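You operate a simulated robot arm through the tools that you are given. There is no shell and no other tool. Be economical: measure what you need, move in short steps, check, and stop when the job is done.

You run a simulated two-armed robot. Do the job below in one go: nothing can be reset, and whatever is moved stays where it is left.

Task
Set both throttles so that the motor makes about 280 rpm each way.
Fine: forward first; no load; shaft at rest before reverse; end with the lever at Stop and the pump on; valves and clamp stay.

It is judged by the outcome, as a careful person would: the job done as asked, and still so three seconds after it is handed in. It fails if anything else is knocked over, pushed out of place, dropped, spilled or broken.

Robot
Two 7-joint arms with fingered hands on one trunk that stands fixed in place. Base frame: the origin is at the foot of the trunk, x ahead of it, y to its left, z up. Readings come in mm, rad, newtons and seconds.
The left shoulder is at [42, 163, 1061], the right one opposite. Payload 4 kg a hand.
The tool frame of a hand sits at the grasp point between the pads (the TCP): z along the fingers, y along the line on which they close. The tips reach 36 mm beyond it. The gripper opens to 124 mm. The gripper's body begins 42 mm behind the TCP. The gripper is a hand of 4 fingers: y runs from the thumb to the fingers, the wrist lies at [-15, -99, -189] in the tool frame.
Orientation is that of the tool frame in the base frame, as a unit quaternion [x, y, z, w]. With the fingers straight down and the wrist toward the robot, the tool's x, y and z point along [0, 1, 0], [1, 0, 0] and [0, 0, -1] of the base frame.

Tools
- The arms move only by the tool send_rows. It takes "left_increments", "right_increments" or both (then of equal length, played together; a hand with none holds still); each is one flat list of numbers, 6 for each row, row after row: the shift along the base's x, y, z in mm, then the turn, a rotation vector about the base's x, y, z in rad. In form: [tx, ty, tz, rx, ry, rz, tx, ty, tz, rx, ry, rz, ...]. A call has 1 to 12 rows; each row shifts and turns the commanded pose from where the row before left it. A row lasts 0.2 s, in which the tool goes at most 50 mm and 0.15 rad; a call with a longer step from one row to the next is refused whole. Where a pose cannot be reached the arm comes as near as it can. A force on the tool above 40 N (or 10 N above the force at the start of the call, whichever is more), or a blocked arm, ends the call early, and 0.2 s more pass. In this call time passes only in rows, and 0.2 s behind the last. It gives the time, the measured TCP pose, the force on the tool (base axes), the opening and the grip force at its end, in the units of the frame above (readings bear some noise), with the torque about the TCP (base axes, N m) and any sound that the robot's microphone picked up.
- Cameras (640 x 400 px; columns grow to the right, rows downward): "scene" is now at [146.8, 28.8, 1299.6]; the picture's right is [0.30, -0.95, -0.05], its down [-0.46, -0.10, -0.88] and it looks along [0.84, 0.29, -0.47] (base axes); focal length 214 px, centre (320, 200). "left" rides on the left gripper at [-75, -86, -123] in its tool frame; the picture's right is [-0.70, -0.34, 0.63], its down [0.65, -0.68, 0.34] and it looks along [0.32, 0.65, 0.69] (tool axes); focal length 275 px, centre (320, 200). "right" rides on the right gripper at [75, -86, -123] in its tool frame; the picture's right is [-0.70, 0.34, -0.63], its down [-0.64, -0.68, 0.35] and it looks along [-0.32, 0.65, 0.69] (tool axes); focal length 275 px, centre (320, 200). There is no depth. A picture from a camera that has moved, and an enlarged one, comes with that camera's place and axes in the base frame and with its lens.
- snapshot(camera): a new picture of that camera. The clock stands still meanwhile.
- slide_trunk(by): slides the trunk up (or, below 0, down) by that many mm; the arms and the scene camera ride with it, the base frame stays. It gives what a move gives, with no picture.
- curl_fingers(index, middle, ring, thumb_bend, thumb_turn, hand): sets how far each is bent, from 0 (flat) to 1 (curled in); at 0.3 the hand is open as for a grip, at 0.7 the pads meet at the TCP. One left out holds its place. A second passes; each finger stops where it meets its share of the squeeze, and holds until it gets a number again. It is the only way to open and close the hand. It gives what a move gives, with no picture; readings hold the bend of each and the force on the fingers (four entries, about 0 where the hand has none), thumb and palm. thumb_turn goes from beside the hand (0) to across from the fingers (1), as for a grip.
- head_to(pan, tilt): turns the head with the scene camera to pan (to the left, within 1.501 rad either way) and tilt (down, from -0.506 to 1.204), counted from straight ahead of the robot. It gives what a move gives.
- zoom(camera, box): a new picture of the part [left, top, right, bottom] of that camera's present view, enlarged. The clock stands still meanwhile.
- job_done(): hands the job in; it is judged then, once.

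Work in short steps. Places have to be worked out from the pictures, the camera data and where the tool is seen: move nearer, look again, correct. Check each grasp and each placing, and mend what went wrong. You have 120 turns and 74 pictures in all, those below and enlarged ones among them. Open the grippers and draw the arms clear of the work before you hand the job in, unless the task says otherwise; then end with one line.

The tools are called after "Emit:" by a JSON object that holds its "fn" and its "kwargs". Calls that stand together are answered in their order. send_rows: Moves the arms, as the interface text tells. Its arguments: {"type":"object","properties":{"left_increments":{"type":"array","items":{"type":"number"}},"right_increments":{"type":"array","items":{"type":"number"}}},"required":[]} The other tools are called the same way: slide_trunk (by) slides the trunk up or down; curl_fingers (index, middle, ring, thumb_bend, thumb_turn, hand) moves the fingers one by one; head_to (pan, tilt) turns the head that bears the scene camera; snapshot (camera) takes a picture; zoom (camera, box) takes an enlarged picture of a part of a camera's view; job_done () hands the job in.

At the start:

```text
t: 0.0
left_tool_pos: [613.9, 413.2, 1262.1]
left_ee_rot: [0.707, 0.708, 0.0, 0.001]
left_wrist_force: [0.4, -0.2, 0.0]
left_torque: [-0.02, -0.01, 0.01]
left_gripper_width: 123.7
left_gripper_force: 0.1
left_shape: jaw
left_bend: [0.3, 0.3, 0.3, 0.3, 0.98]
left_finger forces: [0.0, 0.1, 0.0, 0.0, 0.0, 0.1]
right_tool_pos: [610.8, -159.1, 1284.7]
right_ee_rot: [0.707, 0.707, 0.0, 0.0]
right_wrist_force: [-0.3, 0.0, -0.1]
right_torque: [0.01, 0.02, -0.03]
right_gripper_width: 123.5
right_gripper_force: 0.1
right_shape: jaw
right_bend: [0.3, 0.3, 0.3, 0.3, 0.98]
right_finger forces: [0.0, 0.1, 0.1, 0.1, 0.1, 0.0]
trunk travel left (down, up): [-225.0, 253.0]
head pan, tilt: [0.309, 0.34]
```

scene: 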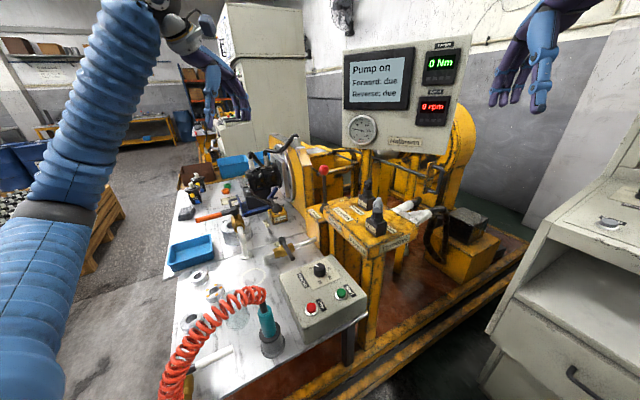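
right: 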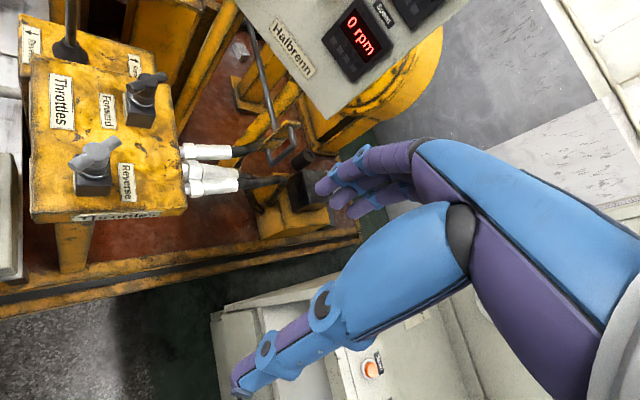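
left: 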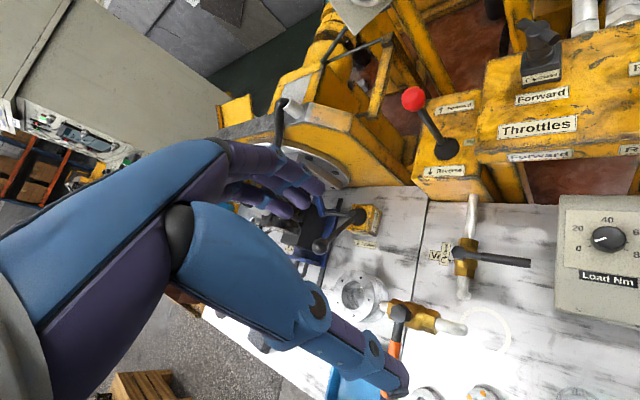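

I'll look closely at the bench: the throttle block, lever, display and control box.

Emit:
{"fn": "zoom", "kwargs": {"camera": "scene", "box": [260, 120, 460, 245]}}

Emit:
{"fn": "zoom", "kwargs": {"camera": "scene", "box": [160, 220, 400, 370]}}

Emit:
{"fn": "zoom", "kwargs": {"camera": "right", "box": [0, 0, 288, 230]}}

Emit:
{"fn": "zoom", "kwargs": {"camera": "scene", "box": [330, 30, 490, 155]}}

```text
3.20 times, centred on (360, 182) of scene
camera zoom: at [146.8, 28.8, 1299.6], right [0.3, -0.95, -0.05], down [-0.46, -0.1, -0.88], along [0.84, 0.29, -0.47], focal length 686 px, centre (192, 256)
```

zoom: 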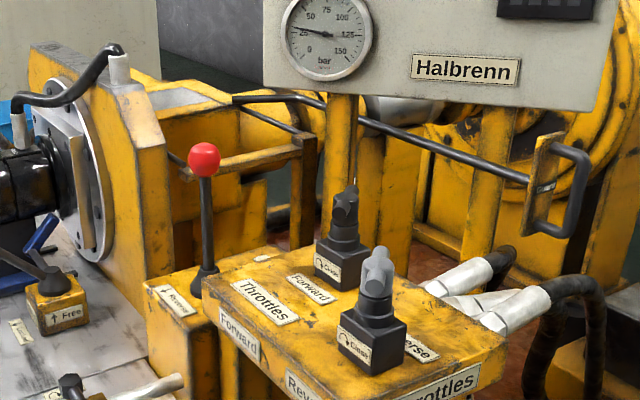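

```text
2.67 times, centred on (280, 295) of scene
camera zoom: at [146.8, 28.8, 1299.6], right [0.3, -0.95, -0.05], down [-0.46, -0.1, -0.88], along [0.84, 0.29, -0.47], focal length 572 px, centre (427, -53)
```

zoom: 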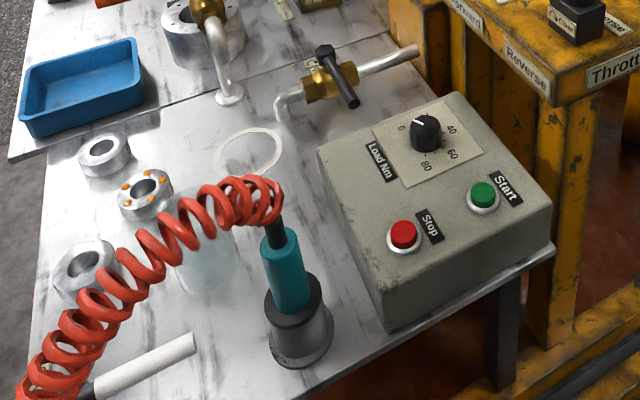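

```text
1.74 times, centred on (144, 115) of right
camera zoom: at [527.1, -85.2, 1408.6], right [0.34, -0.7, 0.63], down [-0.68, -0.64, -0.35], along [0.65, -0.32, -0.69], focal length 479 px, centre (626, 348)
```

zoom: 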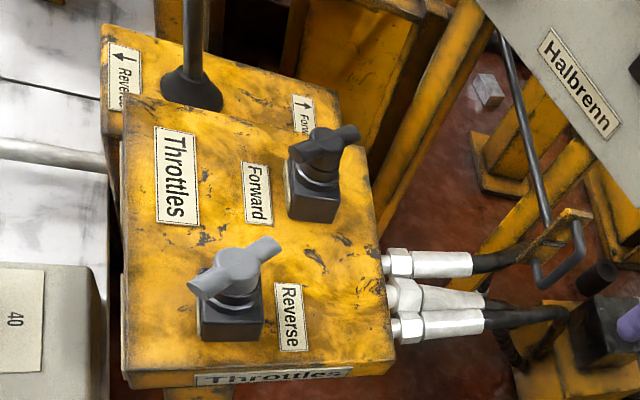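

```text
3.20 times, centred on (410, 92) of scene
camera zoom: at [146.8, 28.8, 1299.6], right [0.3, -0.95, -0.05], down [-0.46, -0.1, -0.88], along [0.84, 0.29, -0.47], focal length 686 px, centre (32, 544)
```

zoom: 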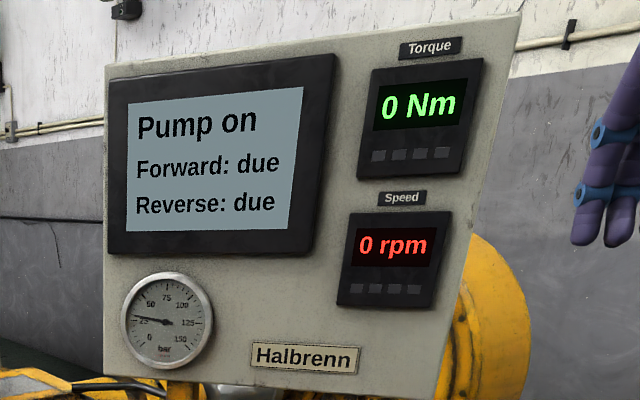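

The pump is on and both directions are due. I'll check the load dial, the lever labels and the knob details from the left camera.

Emit:
{"fn": "zoom", "kwargs": {"camera": "left", "box": [380, 60, 640, 290]}}

Emit:
{"fn": "zoom", "kwargs": {"camera": "scene", "box": [320, 160, 420, 245]}}

Emit:
{"fn": "zoom", "kwargs": {"camera": "left", "box": [560, 200, 640, 290]}}

```text
1.74 times, centred on (510, 175) of left
camera zoom: at [527.1, 338.2, 1383.8], right [-0.34, -0.7, -0.63], down [-0.68, 0.64, -0.35], along [0.65, 0.32, -0.69], focal length 479 px, centre (-10, 244)
```

zoom: 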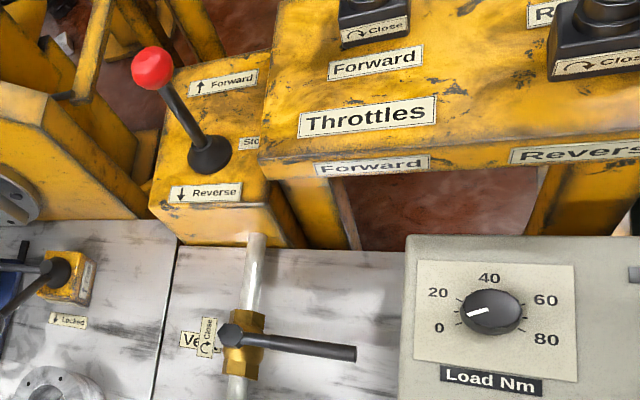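

```text
4.71 times, centred on (370, 202) of scene
camera zoom: at [146.8, 28.8, 1299.6], right [0.3, -0.95, -0.05], down [-0.46, -0.1, -0.88], along [0.84, 0.29, -0.47], focal length 1009 px, centre (85, 188)
```

zoom: 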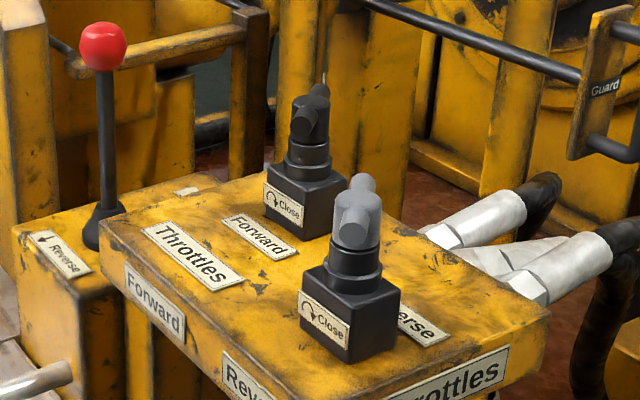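

```text
4.44 times, centred on (600, 245) of left
camera zoom: at [527.1, 338.2, 1383.8], right [-0.34, -0.7, -0.63], down [-0.68, 0.64, -0.35], along [0.65, 0.32, -0.69], focal length 1224 px, centre (-924, 0)
```

zoom: 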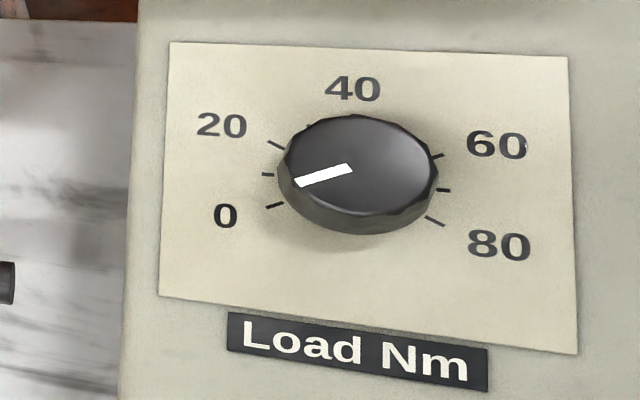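

Load dial is at 0, and the bench is yawed about 45°: Forward on the lever is toward base (0.7, −0.7). My estimates are lever ball at (894, 265, 1018), forward knob at (857, 93, 980) and reverse knob at (710, 48, 976). I'll bring the left hand toward the lever and the right hand above the throttles, turned 90°.

Emit:
{"fn": "send_rows", "kwargs": {"left_increments": [19.6, -9.4, -8.4, 0, 0, -0.0545, 19.6, -9.4, -8.4, 0, 0, -0.0545, 19.6, -9.4, -8.4, 0, 0, -0.0545, 19.6, -9.4, -8.4, 0, 0, -0.0545, 19.6, -9.4, -8.4, 0, 0, -0.0545, 19.6, -9.4, -8.4, 0, 0, -0.0545, 19.6, -9.4, -8.4, 0, 0, -0.0545, 19.6, -9.4, -8.4, 0, 0, -0.0545, 19.6, -9.4, -8.4, 0, 0, -0.0545, 19.6, -9.4, -8.4, 0, 0, -0.0545, 19.6, -9.4, -8.4, 0, 0, -0.0545], "right_increments": [13.6, 19.9, -7.7, 0, 0, 0.1428, 13.6, 19.9, -7.7, 0, 0, 0.1428, 13.6, 19.9, -7.7, 0, 0, 0.1428, 13.6, 19.9, -7.7, 0, 0, 0.1428, 13.6, 19.9, -7.7, 0, 0, 0.1428, 13.6, 19.9, -7.7, 0, 0, 0.1428, 13.6, 19.9, -7.7, 0, 0, 0.1428, 13.6, 19.9, -7.7, 0, 0, 0.1428, 13.6, 19.9, -7.7, 0, 0, 0.1428, 13.6, 19.9, -7.7, 0, 0, 0.1428, 13.6, 19.9, -7.7, 0, 0, 0.1428]}}

Emit:
{"fn": "snapshot", "kwargs": {"camera": "right"}}

Emit:
{"fn": "snapshot", "kwargs": {"camera": "left"}}

Emit:
{"fn": "snapshot", "kwargs": {"camera": "scene"}}

```text
t: 2.4
left_tool_pos: [829.2, 309.6, 1167.5]
left_ee_rot: [0.884, 0.467, -0.001, 0.0]
left_wrist_force: [-0.4, -0.3, 0.3]
left_torque: [-0.01, 0.04, 0.01]
left_gripper_width: 123.8
left_gripper_force: 0.3
left_shape: jaw
left_bend: [0.3, 0.3, 0.3, 0.3, 0.98]
left_finger forces: [0.1, 0.1, 0.1, 0.0, 0.0, 0.0]
right_tool_pos: [712.2, -14.2, 1227.7]
right_ee_rot: [0.259, 0.966, -0.001, -0.001]
right_wrist_force: [0.2, 0.6, 0.2]
right_torque: [-0.02, 0.04, -0.03]
right_gripper_width: 123.8
right_gripper_force: 0.1
right_shape: jaw
right_bend: [0.3, 0.3, 0.3, 0.3, 0.98]
right_finger forces: [0.1, 0.1, 0.0, 0.0, 0.1, 0.0]
right hand out of reach, approached as far as the arm can: row 8, 9, 10, 11
trunk travel left (down, up): [-225.0, 253.0]
head pan, tilt: [0.309, 0.34]
```

```text
63 pictures are left
camera right: at [605.0, -51.4, 1352.0], right [0.77, -0.06, 0.63], down [0.22, -0.91, -0.35], along [0.6, 0.4, -0.69], focal length 275 px, centre (320, 200)
```

right: 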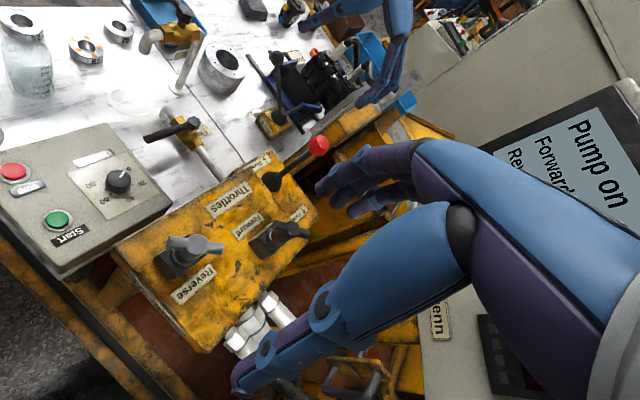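

```text
62 pictures are left
camera left: at [715.7, 296.1, 1290.0], right [-0.67, -0.39, -0.63], down [-0.2, 0.92, -0.35], along [0.71, -0.11, -0.69], focal length 275 px, centre (320, 200)
```

left: 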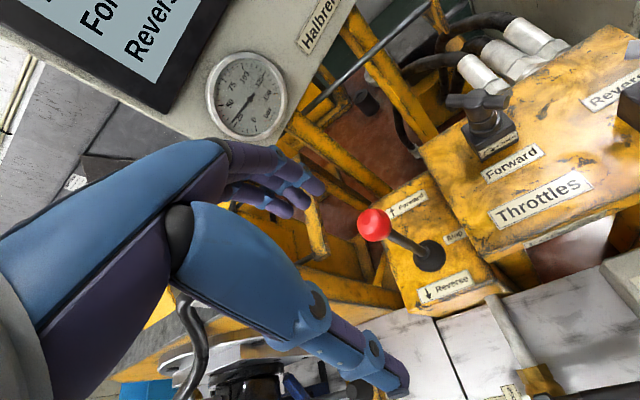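

```text
61 pictures are left
camera scene: at [147.4, 28.6, 1299.5], right [0.3, -0.95, -0.05], down [-0.46, -0.1, -0.88], along [0.84, 0.29, -0.47], focal length 214 px, centre (320, 200)
```

scene: 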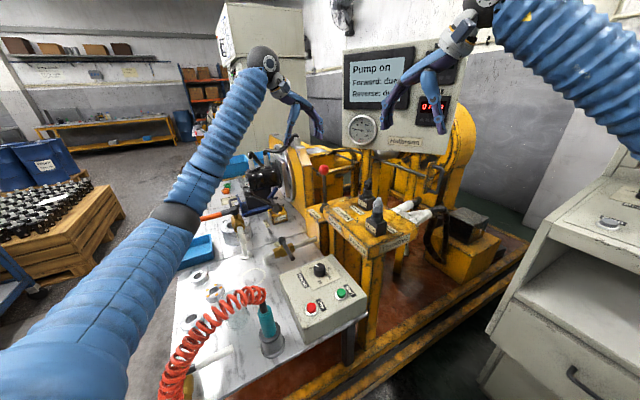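

Refined: ball ≈ (898, 263, 1018), forward knob ≈ (836, 86, 984), reverse ≈ (703, 42, 984). I'll move the left hand above the ball and check alignment.

Emit:
{"fn": "send_rows", "kwargs": {"left_increments": [23, -15.5, -17, 0, 0, 0, 23, -15.5, -17, 0, 0, 0, 23, -15.5, -17, 0, 0, 0]}}

Emit:
{"fn": "snapshot", "kwargs": {"camera": "left"}}

Emit:
{"fn": "snapshot", "kwargs": {"camera": "right"}}

```text
t: 3.2
left_tool_pos: [900.4, 263.1, 1117.7]
left_ee_rot: [0.884, 0.468, -0.001, 0.0]
left_wrist_force: [0.4, -0.6, -0.2]
left_torque: [0.01, -0.01, -0.02]
left_gripper_width: 123.8
left_gripper_force: 0.0
left_shape: jaw
left_bend: [0.3, 0.3, 0.3, 0.3, 0.98]
left_finger forces: [0.0, 0.1, 0.0, 0.0, 0.0, 0.0]
right_tool_pos: [713.0, -13.9, 1228.0]
right_ee_rot: [0.258, 0.966, 0.0, -0.001]
right_wrist_force: [0.3, 0.3, -0.4]
right_torque: [0.01, 0.02, 0.0]
right_gripper_width: 123.8
right_gripper_force: 0.0
right_shape: jaw
right_bend: [0.3, 0.3, 0.3, 0.3, 0.98]
right_finger forces: [0.0, 0.0, 0.0, 0.0, 0.0, 0.0]
trunk travel left (down, up): [-225.0, 253.0]
head pan, tilt: [0.309, 0.34]
```

```text
60 pictures are left
camera left: at [786.1, 249.7, 1239.0], right [-0.67, -0.39, -0.63], down [-0.2, 0.92, -0.35], along [0.71, -0.1, -0.69], focal length 275 px, centre (320, 200)
```

left: 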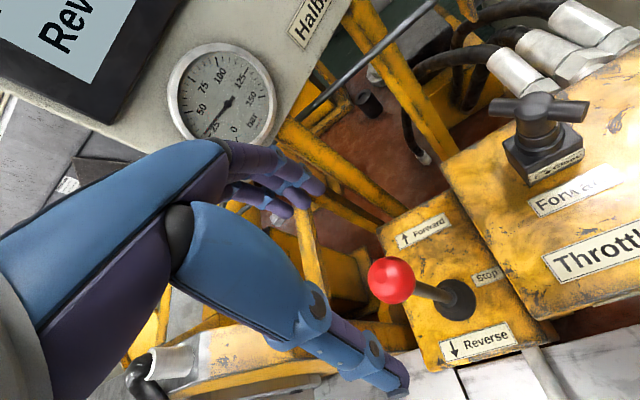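

```text
59 pictures are left
camera right: at [605.6, -51.7, 1351.6], right [0.77, -0.06, 0.63], down [0.22, -0.91, -0.35], along [0.6, 0.4, -0.69], focal length 275 px, centre (320, 200)
```

right: 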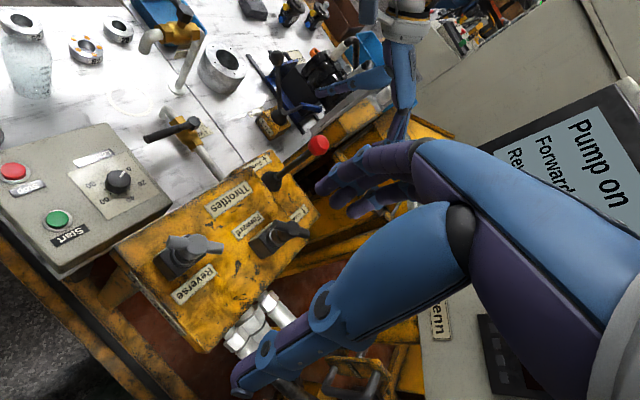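

Ball confirmed at (897, 265, 1018). I'll descend the open left hand around it.

Emit:
{"fn": "send_rows", "kwargs": {"left_increments": [-1, 0.5, -27, 0, 0, 0, -1, 0.5, -27, 0, 0, 0, -1, 0.5, -26, 0, 0, 0, 0, 0, -24, 0, 0, 0]}}

Emit:
{"fn": "snapshot", "kwargs": {"camera": "left"}}

Emit:
{"fn": "zoom", "kwargs": {"camera": "scene", "box": [240, 110, 440, 235]}}

```text
t: 4.2
left_tool_pos: [894.6, 263.8, 1013.3]
left_ee_rot: [0.885, 0.466, 0.0, 0.001]
left_wrist_force: [0.6, 0.6, -1.2]
left_torque: [0.01, 0.06, 0.01]
left_gripper_width: 123.5
left_gripper_force: 0.1
left_shape: jaw
left_bend: [0.3, 0.3, 0.3, 0.3, 0.98]
left_finger forces: [0.0, 0.1, 0.0, 0.0, 0.0, 0.0]
right_tool_pos: [711.9, -14.3, 1227.2]
right_ee_rot: [0.259, 0.966, -0.001, -0.002]
right_wrist_force: [-0.2, -0.5, -1.1]
right_torque: [0.01, 0.02, 0.03]
right_gripper_width: 123.9
right_gripper_force: 0.0
right_shape: jaw
right_bend: [0.3, 0.3, 0.3, 0.3, 0.98]
right_finger forces: [0.1, 0.0, 0.0, 0.0, 0.0, 0.0]
trunk travel left (down, up): [-225.0, 253.0]
head pan, tilt: [0.309, 0.34]
```

```text
58 pictures are left
camera left: at [781.8, 250.6, 1136.0], right [-0.67, -0.39, -0.63], down [-0.2, 0.92, -0.35], along [0.71, -0.11, -0.69], focal length 275 px, centre (320, 200)
```

left: 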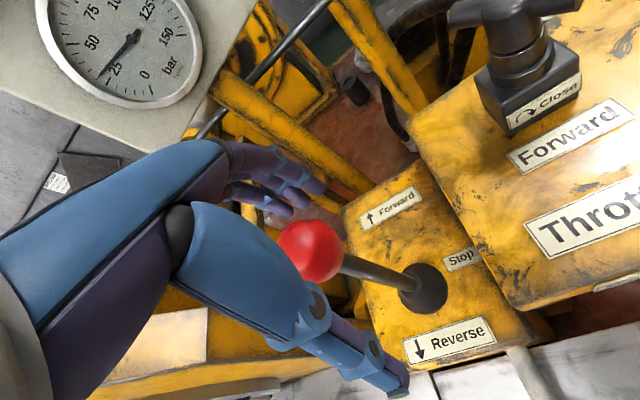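

```text
3.20 times, centred on (340, 172) of scene
camera zoom: at [147.5, 28.9, 1299.4], right [0.3, -0.95, -0.05], down [-0.46, -0.1, -0.88], along [0.84, 0.29, -0.47], focal length 686 px, centre (256, 288)
```

zoom: 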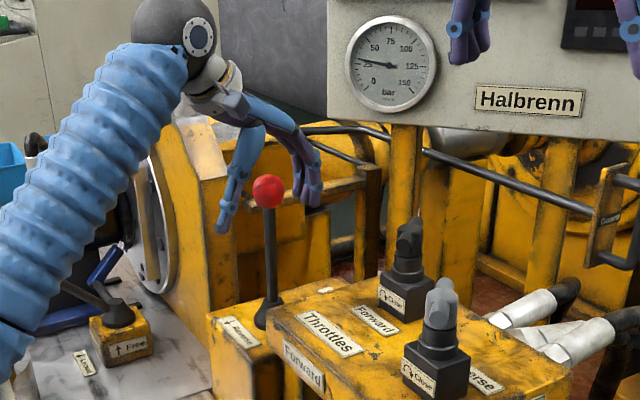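

The ball sits right at the left TCP. I'll close gently on it.

Emit:
{"fn": "curl_fingers", "kwargs": {"hand": "left", "index": 0.58, "middle": 0.58, "ring": 0.58, "thumb_bend": 0.58}}

Emit:
{"fn": "snapshot", "kwargs": {"camera": "left"}}

```text
t: 5.2
left_tool_pos: [895.3, 264.3, 1014.3]
left_ee_rot: [0.884, 0.467, -0.001, 0.0]
left_wrist_force: [-2.5, 0.8, 0.5]
left_torque: [0.0, -0.01, -0.03]
left_gripper_width: 42.6
left_gripper_force: 0.6
left_shape: fingers
left_bend: [0.57, 0.57, 0.57, 0.57, 0.97]
left_finger forces: [0.1, 0.0, 0.0, 0.0, 2.2, 0.0]
right_tool_pos: [711.6, -13.0, 1229.0]
right_ee_rot: [0.258, 0.966, 0.001, 0.0]
right_wrist_force: [0.2, -0.5, 0.5]
right_torque: [0.01, 0.04, -0.02]
right_gripper_width: 123.6
right_gripper_force: 0.1
right_shape: jaw
right_bend: [0.3, 0.3, 0.3, 0.3, 0.98]
right_finger forces: [0.1, 0.1, 0.0, 0.0, 0.1, 0.0]
trunk travel left (down, up): [-225.0, 253.0]
head pan, tilt: [0.309, 0.34]
```

```text
56 pictures are left
camera left: at [781.2, 250.3, 1136.9], right [-0.67, -0.39, -0.63], down [-0.2, 0.92, -0.35], along [0.71, -0.11, -0.69], focal length 275 px, centre (320, 200)
```

left: 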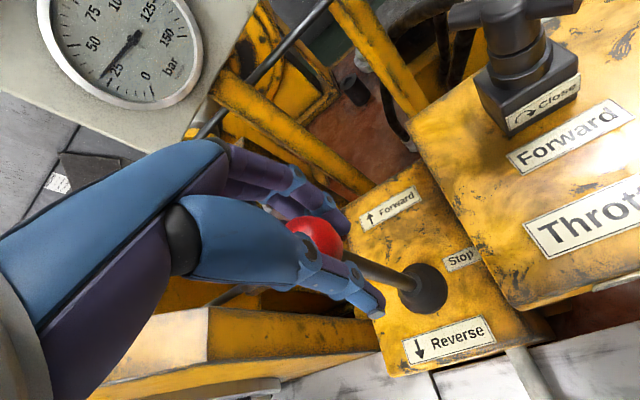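

Thumb just touches; I'll close the fingers slightly more for a firm hold.

Emit:
{"fn": "curl_fingers", "kwargs": {"hand": "left", "index": 0.64, "middle": 0.64, "ring": 0.64, "thumb_bend": 0.6}}

```text
t: 6.2
left_tool_pos: [895.5, 263.1, 1015.0]
left_ee_rot: [0.884, 0.467, -0.001, 0.0]
left_wrist_force: [-1.1, 0.2, 0.5]
left_torque: [-0.04, -0.09, 0.0]
left_gripper_width: 29.3
left_gripper_force: 3.4
left_shape: fingers
left_bend: [0.64, 0.62, 0.64, 0.59, 0.97]
left_finger forces: [0.5, 2.4, 0.0, 0.1, 3.8, 0.1]
right_tool_pos: [710.3, -13.6, 1228.2]
right_ee_rot: [0.259, 0.966, 0.0, 0.0]
right_wrist_force: [0.3, 0.4, 0.0]
right_torque: [-0.01, -0.01, -0.01]
right_gripper_width: 123.9
right_gripper_force: 0.1
right_shape: jaw
right_bend: [0.3, 0.3, 0.3, 0.3, 0.98]
right_finger forces: [0.1, 0.0, 0.0, 0.1, 0.0, 0.1]
trunk travel left (down, up): [-225.0, 253.0]
head pan, tilt: [0.309, 0.34]
```

The ball is held lightly. For the right hand I'll tilt the fingers forward (pulls the wrist back within reach) and lower it before yawing.

Emit:
{"fn": "send_rows", "kwargs": {"right_increments": [0, 0, -20, -0.065, -0.1126, 0, 0, 0, -20, -0.065, -0.1126, 0, 0, 0, -20, -0.065, -0.1126, 0, 0, 0, -20, -0.065, -0.1126, 0]}}

```text
t: 7.2
left_tool_pos: [894.4, 263.5, 1015.3]
left_ee_rot: [0.884, 0.467, -0.001, 0.001]
left_wrist_force: [-2.3, 0.8, 2.4]
left_torque: [-0.03, -0.05, -0.03]
left_gripper_width: 29.3
left_gripper_force: 4.1
left_shape: fingers
left_bend: [0.64, 0.62, 0.64, 0.59, 0.97]
left_finger forces: [0.4, 2.1, 0.0, 0.0, 5.2, 0.0]
right_tool_pos: [711.3, -13.1, 1149.2]
right_ee_rot: [0.25, 0.934, -0.067, 0.248]
right_wrist_force: [-0.6, -0.4, 0.4]
right_torque: [0.01, -0.03, -0.01]
right_gripper_width: 123.5
right_gripper_force: 0.1
right_shape: jaw
right_bend: [0.3, 0.3, 0.3, 0.3, 0.98]
right_finger forces: [0.0, 0.0, 0.0, 0.1, 0.1, 0.0]
trunk travel left (down, up): [-225.0, 253.0]
head pan, tilt: [0.309, 0.34]
```

Tilt worked as intended. Now yaw by 30° and approach over the block.

Emit:
{"fn": "send_rows", "kwargs": {"right_increments": [12, 15, -8, 0, 0, 0.13, 12, 15, -8, 0, 0, 0.13, 12, 15, -8, 0, 0, 0.13, 12, 15, -8, 0, 0, 0.13]}}

Emit:
{"fn": "snapshot", "kwargs": {"camera": "right"}}

Emit:
{"fn": "snapshot", "kwargs": {"camera": "scene"}}

```text
t: 8.2
left_tool_pos: [893.0, 264.8, 1014.9]
left_ee_rot: [0.884, 0.468, 0.0, 0.0]
left_wrist_force: [-2.5, 2.0, 0.8]
left_torque: [0.02, -0.03, 0.01]
left_gripper_width: 29.0
left_gripper_force: 4.4
left_shape: fingers
left_bend: [0.64, 0.62, 0.64, 0.59, 0.97]
left_finger forces: [0.3, 2.2, 0.1, 0.0, 5.2, 0.1]
right_tool_pos: [712.7, -0.7, 1146.8]
right_ee_rot: [0.199, 0.942, -0.056, 0.265]
right_wrist_force: [-0.3, 0.5, 0.6]
right_torque: [-0.03, -0.03, 0.01]
right_gripper_width: 124.1
right_gripper_force: 0.0
right_shape: jaw
right_bend: [0.3, 0.3, 0.3, 0.3, 0.98]
right_finger forces: [0.0, 0.1, 0.1, 0.1, 0.1, 0.1]
right hand out of reach, approached as far as the arm can: row 1, 2, 3, 4
trunk travel left (down, up): [-225.0, 253.0]
head pan, tilt: [0.309, 0.34]
```

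```text
55 pictures are left
camera right: at [560.9, -29.0, 1213.7], right [0.38, 0.2, 0.9], down [0.39, -0.92, 0.04], along [0.84, 0.34, -0.43], focal length 275 px, centre (320, 200)
```

right: 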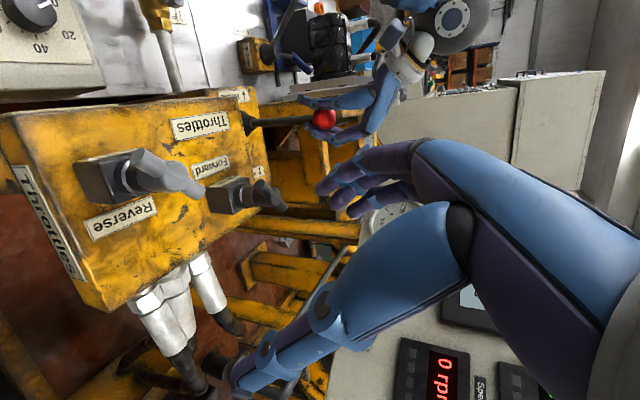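

```text
54 pictures are left
camera scene: at [145.1, 29.2, 1300.0], right [0.3, -0.95, -0.05], down [-0.46, -0.1, -0.88], along [0.84, 0.29, -0.47], focal length 214 px, centre (320, 200)
```

scene: 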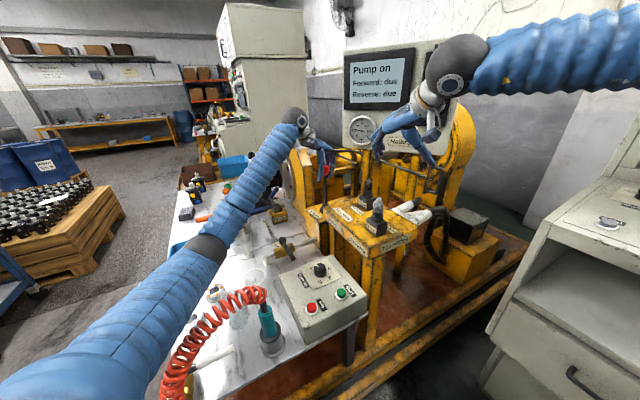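

The right arm hits a yaw limit near +65°, so I'll likely turn the knob by pushing its wing instead. First, what does the forward side need? I'll move the lever to Forward in small steps and watch the readings.

Emit:
{"fn": "send_rows", "kwargs": {"left_increments": [8, -8, 0, 0, 0, 0, 8, -8, -1, 0, 0, 0, 8, -8, -2, 0, 0, 0]}}

Emit:
{"fn": "snapshot", "kwargs": {"camera": "left"}}

Emit:
{"fn": "snapshot", "kwargs": {"camera": "right"}}

```text
t: 9.0
left_tool_pos: [918.9, 239.1, 1010.7]
left_ee_rot: [0.884, 0.468, 0.0, 0.0]
left_wrist_force: [-1.2, -1.2, 0.6]
left_torque: [0.03, 0.04, 0.02]
left_gripper_width: 28.2
left_gripper_force: 2.3
left_shape: fingers
left_bend: [0.63, 0.64, 0.64, 0.6, 0.97]
left_finger forces: [1.4, 0.3, 0.0, 0.1, 2.7, 0.1]
right_tool_pos: [712.8, -0.9, 1146.3]
right_ee_rot: [0.198, 0.942, -0.056, 0.266]
right_wrist_force: [-0.6, 0.6, -0.4]
right_torque: [0.02, -0.02, 0.04]
right_gripper_width: 123.8
right_gripper_force: 0.0
right_shape: jaw
right_bend: [0.3, 0.3, 0.3, 0.3, 0.98]
right_finger forces: [0.0, 0.0, 0.0, 0.0, 0.1, 0.0]
trunk travel left (down, up): [-225.0, 253.0]
head pan, tilt: [0.309, 0.34]
```

```text
53 pictures are left
camera left: at [805.4, 225.6, 1133.2], right [-0.67, -0.39, -0.63], down [-0.2, 0.92, -0.35], along [0.71, -0.11, -0.69], focal length 275 px, centre (320, 200)
```

left: 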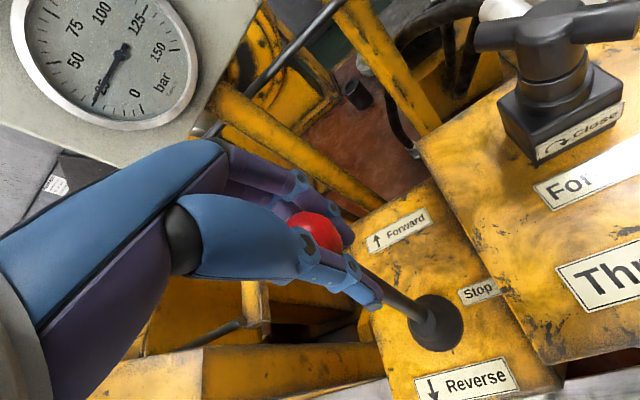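

```text
52 pictures are left
camera right: at [562.6, -29.7, 1212.8], right [0.38, 0.2, 0.9], down [0.39, -0.92, 0.04], along [0.84, 0.34, -0.43], focal length 275 px, centre (320, 200)
```

right: 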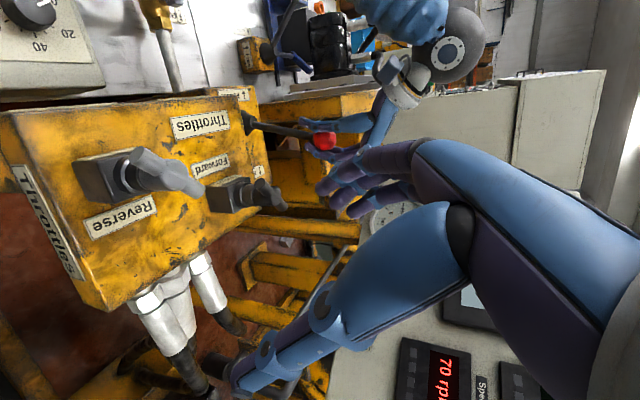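

The lever follows and the shaft is spinning up (70 rpm). I'll push on toward the full forward stop, watching the force.

Emit:
{"fn": "send_rows", "kwargs": {"left_increments": [7, -7, -3, 0, 0, 0, 7, -7, -3, 0, 0, 0, 0, 0, 0, 0, 0, 0]}}

Emit:
{"fn": "zoom", "kwargs": {"camera": "scene", "box": [260, 40, 480, 240]}}

Emit:
{"fn": "zoom", "kwargs": {"camera": "right", "box": [380, 320, 520, 400]}}

```text
t: 9.8
left_tool_pos: [932.6, 225.8, 1005.0]
left_ee_rot: [0.884, 0.467, -0.001, -0.001]
left_wrist_force: [-0.7, -1.0, -1.7]
left_torque: [0.03, 0.05, -0.04]
left_gripper_width: 27.8
left_gripper_force: 2.2
left_shape: fingers
left_bend: [0.63, 0.64, 0.64, 0.6, 0.97]
left_finger forces: [2.1, 0.0, 0.1, 0.0, 1.9, 0.1]
right_tool_pos: [714.3, -2.3, 1146.3]
right_ee_rot: [0.198, 0.942, -0.055, 0.264]
right_wrist_force: [0.8, 0.3, -0.8]
right_torque: [0.02, 0.0, -0.01]
right_gripper_width: 124.1
right_gripper_force: 0.1
right_shape: jaw
right_bend: [0.3, 0.3, 0.3, 0.3, 0.98]
right_finger forces: [0.0, 0.0, 0.0, 0.0, 0.0, 0.0]
trunk travel left (down, up): [-225.0, 253.0]
head pan, tilt: [0.309, 0.34]
```

```text
2.00 times, centred on (370, 140) of scene
camera zoom: at [147.0, 28.6, 1299.6], right [0.3, -0.95, -0.05], down [-0.46, -0.1, -0.88], along [0.84, 0.29, -0.47], focal length 429 px, centre (220, 320)
```

zoom: 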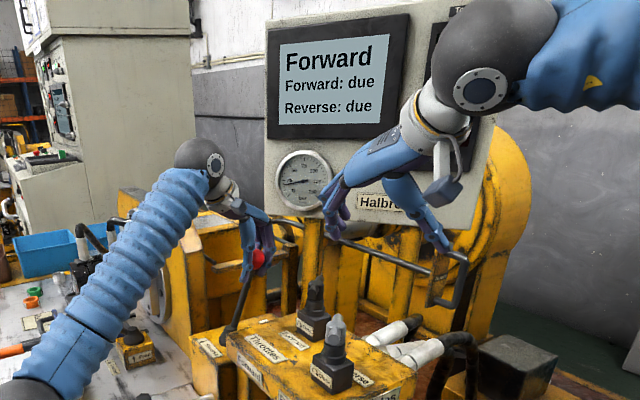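

```text
4.57 times, centred on (450, 360) of right
camera zoom: at [562.7, -29.6, 1212.8], right [0.38, 0.2, 0.9], down [0.39, -0.92, 0.04], along [0.84, 0.34, -0.43], focal length 1258 px, centre (-274, -531)
```

zoom: 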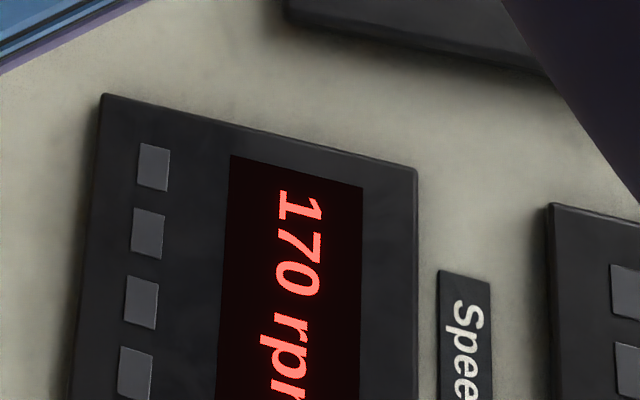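

Display shows "Forward", speed 170 rpm and still changing. I'll hold for two seconds and read the steady value.

Emit:
{"fn": "send_rows", "kwargs": {"left_increments": [0, 0, 0, 0, 0, 0, 0, 0, 0, 0, 0, 0, 0, 0, 0, 0, 0, 0, 0, 0, 0, 0, 0, 0, 0, 0, 0, 0, 0, 0, 0, 0, 0, 0, 0, 0, 0, 0, 0, 0, 0, 0, 0, 0, 0, 0, 0, 0, 0, 0, 0, 0, 0, 0, 0, 0, 0, 0, 0, 0]}}

Emit:
{"fn": "zoom", "kwargs": {"camera": "right", "box": [380, 320, 520, 400]}}

```text
t: 12.0
left_tool_pos: [932.3, 225.4, 1004.2]
left_ee_rot: [0.885, 0.467, -0.001, -0.001]
left_wrist_force: [-1.6, -1.6, -2.7]
left_torque: [0.01, 0.06, -0.03]
left_gripper_width: 27.9
left_gripper_force: 2.2
left_shape: fingers
left_bend: [0.63, 0.64, 0.64, 0.6, 0.97]
left_finger forces: [2.3, 0.0, 0.1, 0.0, 1.8, 0.1]
right_tool_pos: [713.0, -2.2, 1146.6]
right_ee_rot: [0.198, 0.942, -0.056, 0.265]
right_wrist_force: [-0.5, -0.5, -0.1]
right_torque: [-0.01, 0.0, -0.01]
right_gripper_width: 124.0
right_gripper_force: 0.0
right_shape: jaw
right_bend: [0.3, 0.3, 0.3, 0.3, 0.98]
right_finger forces: [0.0, 0.0, 0.1, 0.0, 0.0, 0.1]
trunk travel left (down, up): [-225.0, 253.0]
head pan, tilt: [0.309, 0.34]
```

```text
4.57 times, centred on (450, 360) of right
camera zoom: at [562.7, -29.6, 1212.8], right [0.38, 0.2, 0.9], down [0.39, -0.92, 0.04], along [0.84, 0.34, -0.43], focal length 1258 px, centre (-274, -531)
```

zoom: 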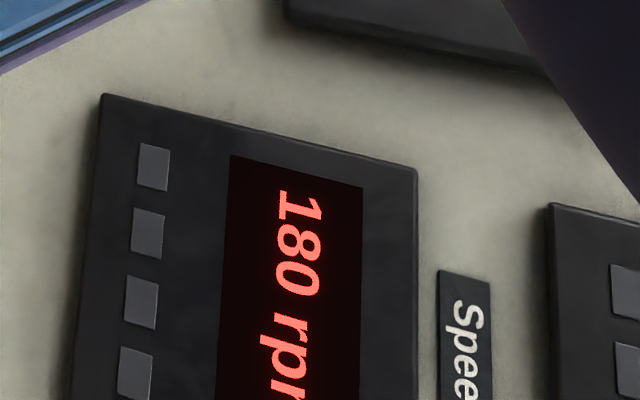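

Steady at 180 rpm. I'll check that the lever is fully home with a small further push.

Emit:
{"fn": "send_rows", "kwargs": {"left_increments": [5, -5, -3, 0, 0, 0, 4, -4, -2, 0, 0, 0, 0, 0, 0, 0, 0, 0]}}

Emit:
{"fn": "zoom", "kwargs": {"camera": "right", "box": [380, 320, 520, 400]}}

Emit:
{"fn": "snapshot", "kwargs": {"camera": "left"}}

```text
t: 12.8
left_tool_pos: [940.0, 217.6, 1001.0]
left_ee_rot: [0.884, 0.467, -0.001, 0.0]
left_wrist_force: [-1.8, -1.4, -0.6]
left_torque: [0.03, 0.06, -0.05]
left_gripper_width: 28.3
left_gripper_force: 2.3
left_shape: fingers
left_bend: [0.63, 0.64, 0.64, 0.6, 0.97]
left_finger forces: [2.0, 0.0, 0.0, 0.0, 2.7, 0.0]
right_tool_pos: [712.4, -1.9, 1146.1]
right_ee_rot: [0.199, 0.942, -0.055, 0.265]
right_wrist_force: [1.1, 0.0, 0.2]
right_torque: [-0.03, -0.01, -0.01]
right_gripper_width: 124.0
right_gripper_force: 0.1
right_shape: jaw
right_bend: [0.3, 0.3, 0.3, 0.3, 0.98]
right_finger forces: [0.0, 0.0, 0.1, 0.1, 0.0, 0.0]
trunk travel left (down, up): [-225.0, 253.0]
head pan, tilt: [0.309, 0.34]
```

```text
4.57 times, centred on (450, 360) of right
camera zoom: at [562.6, -29.6, 1212.9], right [0.38, 0.2, 0.9], down [0.39, -0.92, 0.04], along [0.84, 0.34, -0.43], focal length 1258 px, centre (-274, -531)
```

zoom: 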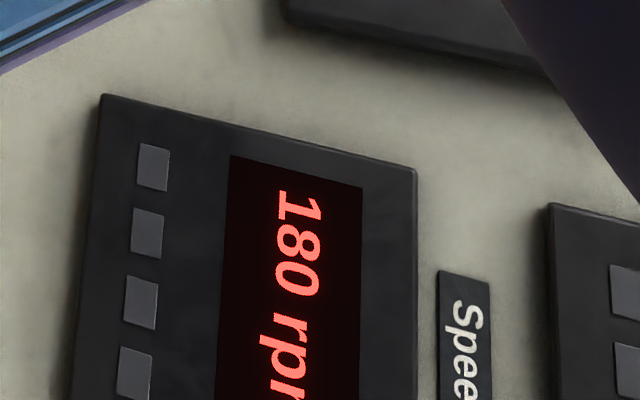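

```text
47 pictures are left
camera left: at [827.3, 204.1, 1122.8], right [-0.67, -0.39, -0.63], down [-0.2, 0.92, -0.35], along [0.71, -0.11, -0.69], focal length 275 px, centre (320, 200)
```

left: 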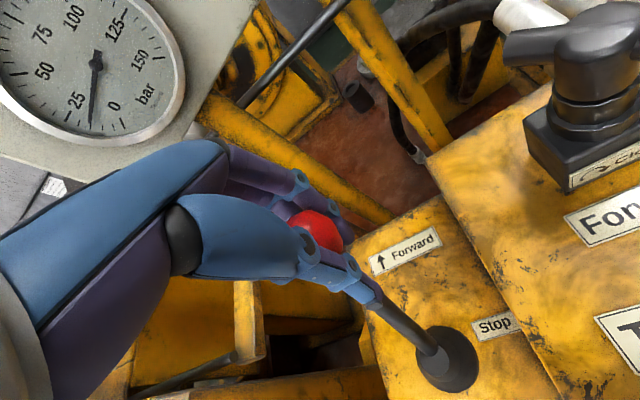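

Speed doesn't depend on lever travel, so 180 → 280 rpm needs the forward throttle opened (counter-clockwise). I'll shape the right hand with only the index extended to push the wing's far end toward +y, and untilt it at yaw 45°.

Emit:
{"fn": "curl_fingers", "kwargs": {"hand": "right", "index": 0.3, "middle": 1, "ring": 1, "thumb_bend": 0.9}}

Emit:
{"fn": "send_rows", "kwargs": {"right_increments": [5, -2, -6, 0.055, 0.126, 0, 5, -2, -6, 0.055, 0.126, 0, 5, -2, -6, 0.055, 0.126, 0, 5, -2, -6, 0.055, 0.126, 0, 12, -2, -6, 0, 0, -0.123, 12, -2, -6, 0, 0, -0.123, 12, -2, -6, 0, 0, -0.123]}}

Emit:
{"fn": "snapshot", "kwargs": {"camera": "right"}}

Emit:
{"fn": "zoom", "kwargs": {"camera": "scene", "box": [260, 40, 480, 240]}}

```text
t: 13.8
left_tool_pos: [940.5, 217.6, 1000.3]
left_ee_rot: [0.884, 0.467, -0.001, 0.0]
left_wrist_force: [-1.2, -1.0, -0.5]
left_torque: [0.02, 0.04, 0.0]
left_gripper_width: 28.6
left_gripper_force: 2.0
left_shape: fingers
left_bend: [0.63, 0.64, 0.64, 0.6, 0.97]
left_finger forces: [2.3, 0.1, 0.1, 0.0, 2.1, 0.0]
right_tool_pos: [713.6, -2.2, 1145.1]
right_ee_rot: [0.199, 0.942, -0.056, 0.265]
right_wrist_force: [0.2, 0.1, -0.5]
right_torque: [0.0, 0.04, 0.03]
right_gripper_width: 16.3
right_gripper_force: 0.1
right_shape: fingers
right_bend: [0.3, 1.0, 1.0, 0.9, 0.98]
right_finger forces: [0.0, 0.0, 0.0, 0.0, 0.0, 0.0]
trunk travel left (down, up): [-225.0, 253.0]
head pan, tilt: [0.309, 0.34]
```

```text
t: 15.4
left_tool_pos: [940.2, 217.8, 1000.8]
left_ee_rot: [0.884, 0.468, 0.0, 0.0]
left_wrist_force: [-1.5, -0.5, -0.8]
left_torque: [0.05, 0.01, -0.05]
left_gripper_width: 28.3
left_gripper_force: 2.3
left_shape: fingers
left_bend: [0.63, 0.64, 0.64, 0.6, 0.97]
left_finger forces: [2.3, 0.0, 0.0, 0.0, 2.1, 0.0]
right_tool_pos: [749.7, -7.1, 1127.6]
right_ee_rot: [0.369, 0.889, -0.103, 0.25]
right_wrist_force: [0.1, 0.7, 0.3]
right_torque: [0.0, 0.02, 0.03]
right_gripper_width: 16.7
right_gripper_force: 0.0
right_shape: fingers
right_bend: [0.3, 1.0, 1.0, 0.9, 0.98]
right_finger forces: [0.0, 0.0, 0.1, 0.0, 0.0, 0.0]
right hand out of reach, approached as far as the arm can: row 1, 2, 3, 4
trunk travel left (down, up): [-225.0, 253.0]
head pan, tilt: [0.309, 0.34]
```

```text
46 pictures are left
camera right: at [598.8, 21.9, 1193.6], right [0.42, 0.05, 0.9], down [0.03, -1.0, 0.04], along [0.9, 0.01, -0.43], focal length 275 px, centre (320, 200)
```

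right: 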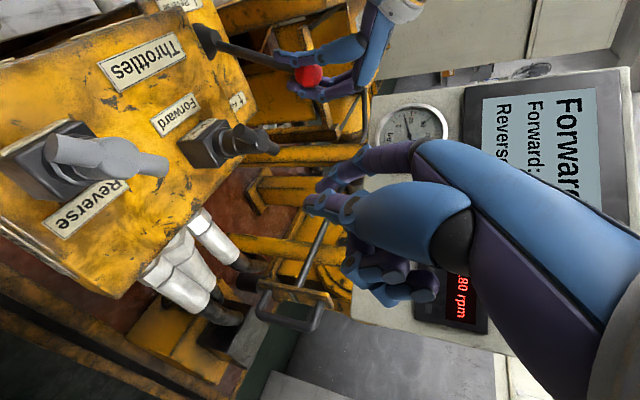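

```text
2.00 times, centred on (370, 140) of scene
camera zoom: at [147.1, 28.9, 1299.5], right [0.3, -0.95, -0.05], down [-0.46, -0.1, -0.88], along [0.84, 0.29, -0.47], focal length 429 px, centre (220, 320)
```

zoom: 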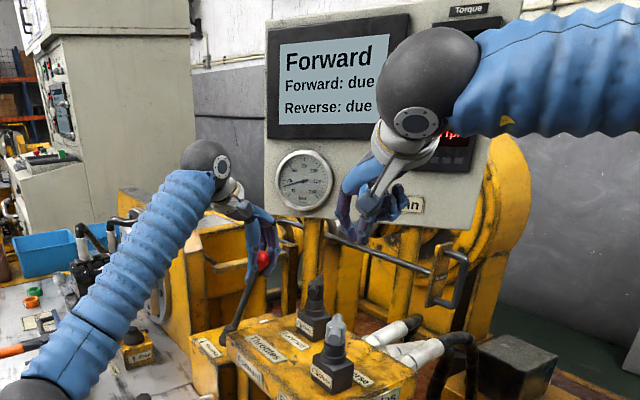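

Still tilted ~31° (the untilt was blocked at the yaw limit); now at yaw 45° I'll untilt, open the thumb out of the way, and move nearer.

Emit:
{"fn": "curl_fingers", "kwargs": {"hand": "right", "thumb_bend": 0.3}}

Emit:
{"fn": "send_rows", "kwargs": {"right_increments": [16, -4, -7, 0.097, 0.097, 0, 16, -4, -7, 0.097, 0.097, 0, 16, -4, -7, 0.097, 0.097, 0, 16, -4, -7, 0.097, 0.097, 0]}}

Emit:
{"fn": "snapshot", "kwargs": {"camera": "right"}}

```text
t: 16.4
left_tool_pos: [939.5, 217.2, 999.9]
left_ee_rot: [0.884, 0.467, -0.001, 0.0]
left_wrist_force: [-1.5, -0.7, 0.1]
left_torque: [0.0, 0.03, 0.0]
left_gripper_width: 28.4
left_gripper_force: 1.8
left_shape: fingers
left_bend: [0.63, 0.64, 0.64, 0.6, 0.97]
left_finger forces: [2.3, 0.0, 0.0, 0.0, 2.1, 0.1]
right_tool_pos: [747.7, -6.9, 1126.2]
right_ee_rot: [0.369, 0.889, -0.103, 0.251]
right_wrist_force: [0.0, 0.8, 0.0]
right_torque: [0.01, -0.01, -0.03]
right_gripper_width: 123.3
right_gripper_force: 0.1
right_shape: fingers
right_bend: [0.3, 1.0, 1.0, 0.3, 0.98]
right_finger forces: [0.0, 0.0, 0.0, 0.0, 0.0, 0.1]
trunk travel left (down, up): [-225.0, 253.0]
head pan, tilt: [0.309, 0.34]
```

```text
t: 17.4
left_tool_pos: [941.5, 216.9, 1000.8]
left_ee_rot: [0.884, 0.467, -0.001, -0.001]
left_wrist_force: [-1.5, -2.3, -0.9]
left_torque: [0.01, 0.04, 0.03]
left_gripper_width: 28.4
left_gripper_force: 2.1
left_shape: fingers
left_bend: [0.63, 0.64, 0.64, 0.6, 0.97]
left_finger forces: [2.4, 0.1, 0.0, 0.1, 2.0, 0.1]
right_tool_pos: [813.9, -23.7, 1095.7]
right_ee_rot: [0.382, 0.924, 0.001, -0.002]
right_wrist_force: [-0.7, 0.1, -0.6]
right_torque: [0.04, 0.01, 0.03]
right_gripper_width: 123.1
right_gripper_force: 0.0
right_shape: fingers
right_bend: [0.3, 1.0, 1.0, 0.3, 0.98]
right_finger forces: [0.0, 0.0, 0.0, 0.1, 0.0, 0.0]
trunk travel left (down, up): [-225.0, 253.0]
head pan, tilt: [0.309, 0.34]
```

```text
44 pictures are left
camera right: at [701.8, -32.4, 1220.7], right [0.73, -0.25, 0.63], down [-0.03, -0.94, -0.35], along [0.68, 0.24, -0.69], focal length 275 px, centre (320, 200)
```

right: 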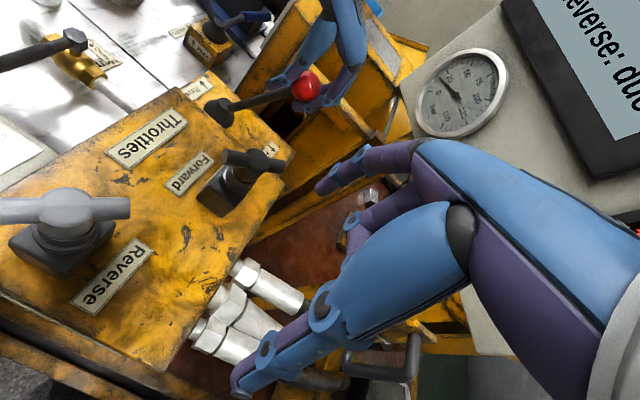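

Index is pointing down. I'll triangulate its tip and the forward wing with the scene and left cameras.

Emit:
{"fn": "zoom", "kwargs": {"camera": "scene", "box": [320, 120, 420, 220]}}

Emit:
{"fn": "zoom", "kwargs": {"camera": "right", "box": [160, 100, 400, 250]}}

```text
4.00 times, centred on (370, 170) of scene
camera zoom: at [147.6, 28.2, 1299.4], right [0.3, -0.95, -0.05], down [-0.46, -0.1, -0.88], along [0.84, 0.29, -0.47], focal length 858 px, centre (120, 320)
```

zoom: 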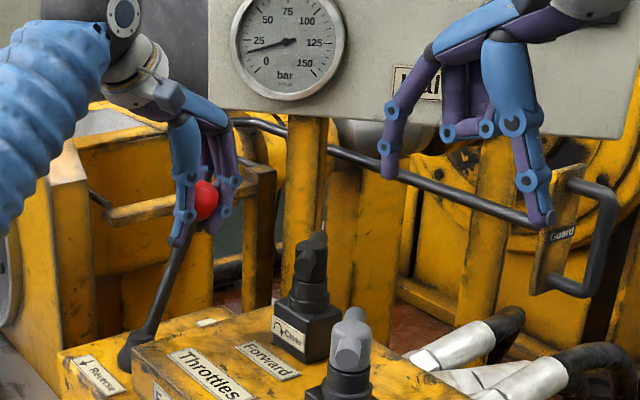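

```text
2.67 times, centred on (280, 175) of right
camera zoom: at [701.8, -32.4, 1220.7], right [0.73, -0.25, 0.63], down [-0.03, -0.94, -0.35], along [0.68, 0.24, -0.69], focal length 734 px, centre (427, 267)
```

zoom: 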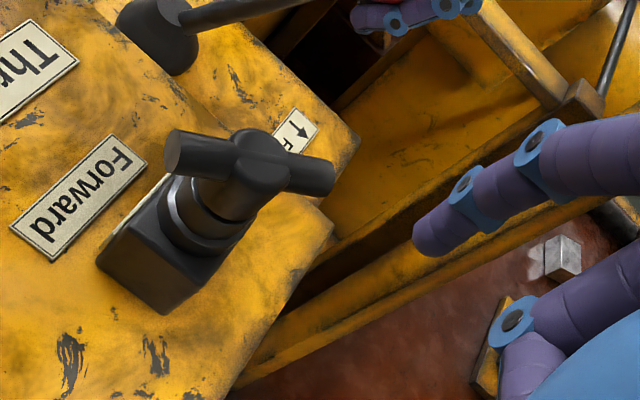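

Index tip is at ≈(870, 35, 1054), forward knob centre ≈(847, 92, 995), and the wing runs along x out to (880, 87). I'll lower the fingertip to z≈985 beside the far end.

Emit:
{"fn": "send_rows", "kwargs": {"right_increments": [1, 0, -17, 0, 0, 0, 1, 0, -17, 0, 0, 0, 1, 0, -17, 0, 0, 0, 0, 0, -17, 0, 0, 0, 0, 10, 0, 0, 0, 0]}}

Emit:
{"fn": "snapshot", "kwargs": {"camera": "right"}}

Emit:
{"fn": "zoom", "kwargs": {"camera": "scene", "box": [320, 40, 480, 240]}}

```text
t: 18.6
left_tool_pos: [941.3, 218.1, 1001.6]
left_ee_rot: [0.884, 0.467, -0.001, 0.001]
left_wrist_force: [-1.4, -1.0, -0.7]
left_torque: [0.02, 0.02, -0.05]
left_gripper_width: 28.8
left_gripper_force: 1.5
left_shape: fingers
left_bend: [0.63, 0.64, 0.64, 0.6, 0.97]
left_finger forces: [2.1, 0.0, 0.0, 0.0, 2.1, 0.0]
right_tool_pos: [815.5, -14.4, 1031.4]
right_ee_rot: [0.383, 0.924, -0.001, -0.001]
right_wrist_force: [-0.2, 0.0, -0.4]
right_torque: [0.03, 0.03, 0.0]
right_gripper_width: 123.2
right_gripper_force: 0.1
right_shape: fingers
right_bend: [0.3, 1.0, 1.0, 0.3, 0.98]
right_finger forces: [0.0, 0.0, 0.0, 0.0, 0.1, 0.0]
trunk travel left (down, up): [-225.0, 253.0]
head pan, tilt: [0.309, 0.34]
```

```text
41 pictures are left
camera right: at [702.4, -21.7, 1154.1], right [0.73, -0.25, 0.63], down [-0.03, -0.94, -0.35], along [0.68, 0.24, -0.69], focal length 275 px, centre (320, 200)
```

right: 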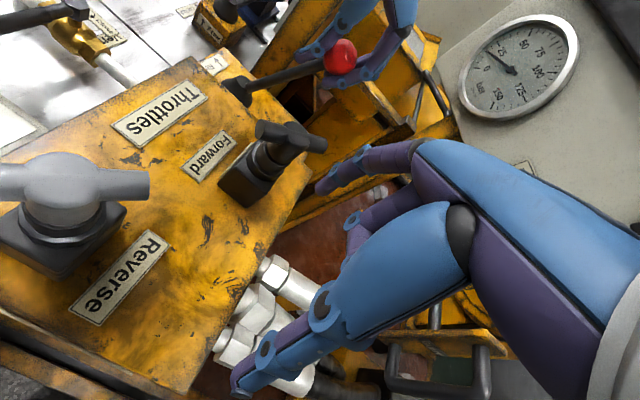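

```text
2.00 times, centred on (400, 140) of scene
camera zoom: at [147.0, 28.9, 1299.6], right [0.3, -0.95, -0.05], down [-0.46, -0.1, -0.88], along [0.84, 0.29, -0.47], focal length 429 px, centre (160, 320)
```

zoom: 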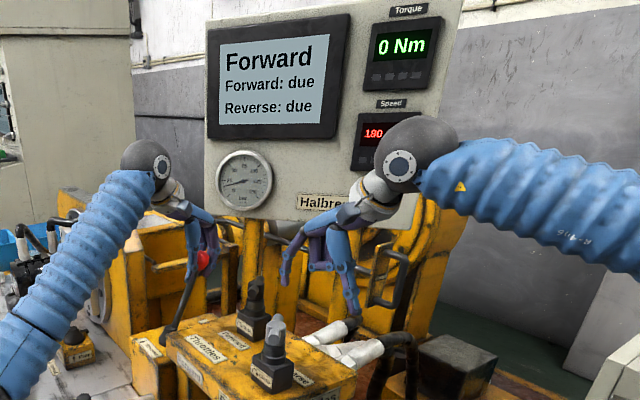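

RPM display is readable in the scene view (180). The tip is ~(872, 45, 989); I'll push +y in small steps against the wing's far end.

Emit:
{"fn": "send_rows", "kwargs": {"right_increments": [0, 4, -2, 0, 0, 0, 0, 4, -2, 0, 0, 0, 0, 4, 0, 0, 0, 0, 0, 4, 0, 0, 0, 0, 0, 4, 0, 0, 0, 0, 0, 3, 0, 0, 0, 0]}}

Emit:
{"fn": "snapshot", "kwargs": {"camera": "right"}}

```text
t: 20.0
left_tool_pos: [939.8, 216.9, 1000.3]
left_ee_rot: [0.884, 0.467, 0.0, 0.0]
left_wrist_force: [-0.9, -2.1, -0.7]
left_torque: [0.0, 0.03, -0.02]
left_gripper_width: 28.8
left_gripper_force: 2.0
left_shape: fingers
left_bend: [0.63, 0.64, 0.64, 0.6, 0.97]
left_finger forces: [2.3, 0.1, 0.0, 0.0, 2.0, 0.0]
right_tool_pos: [815.8, 8.6, 1026.5]
right_ee_rot: [0.383, 0.924, 0.0, -0.001]
right_wrist_force: [-1.1, 0.4, -0.2]
right_torque: [-0.05, -0.01, 0.03]
right_gripper_width: 123.2
right_gripper_force: 0.0
right_shape: fingers
right_bend: [0.3, 1.0, 1.0, 0.3, 0.98]
right_finger forces: [0.0, 0.1, 0.1, 0.0, 0.0, 0.0]
trunk travel left (down, up): [-225.0, 253.0]
head pan, tilt: [0.309, 0.34]
```

```text
39 pictures are left
camera right: at [703.2, 0.8, 1150.0], right [0.73, -0.25, 0.63], down [-0.03, -0.94, -0.35], along [0.68, 0.24, -0.69], focal length 275 px, centre (320, 200)
```

right: 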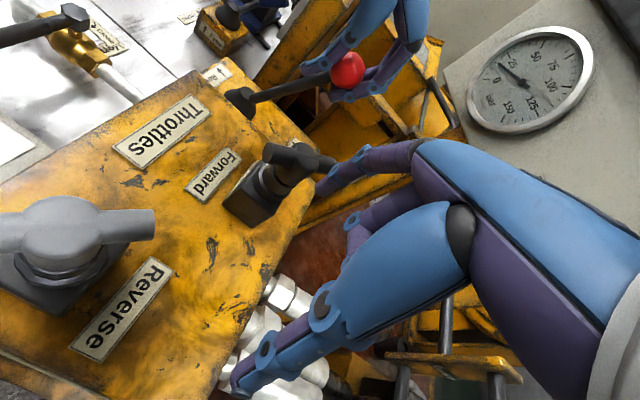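

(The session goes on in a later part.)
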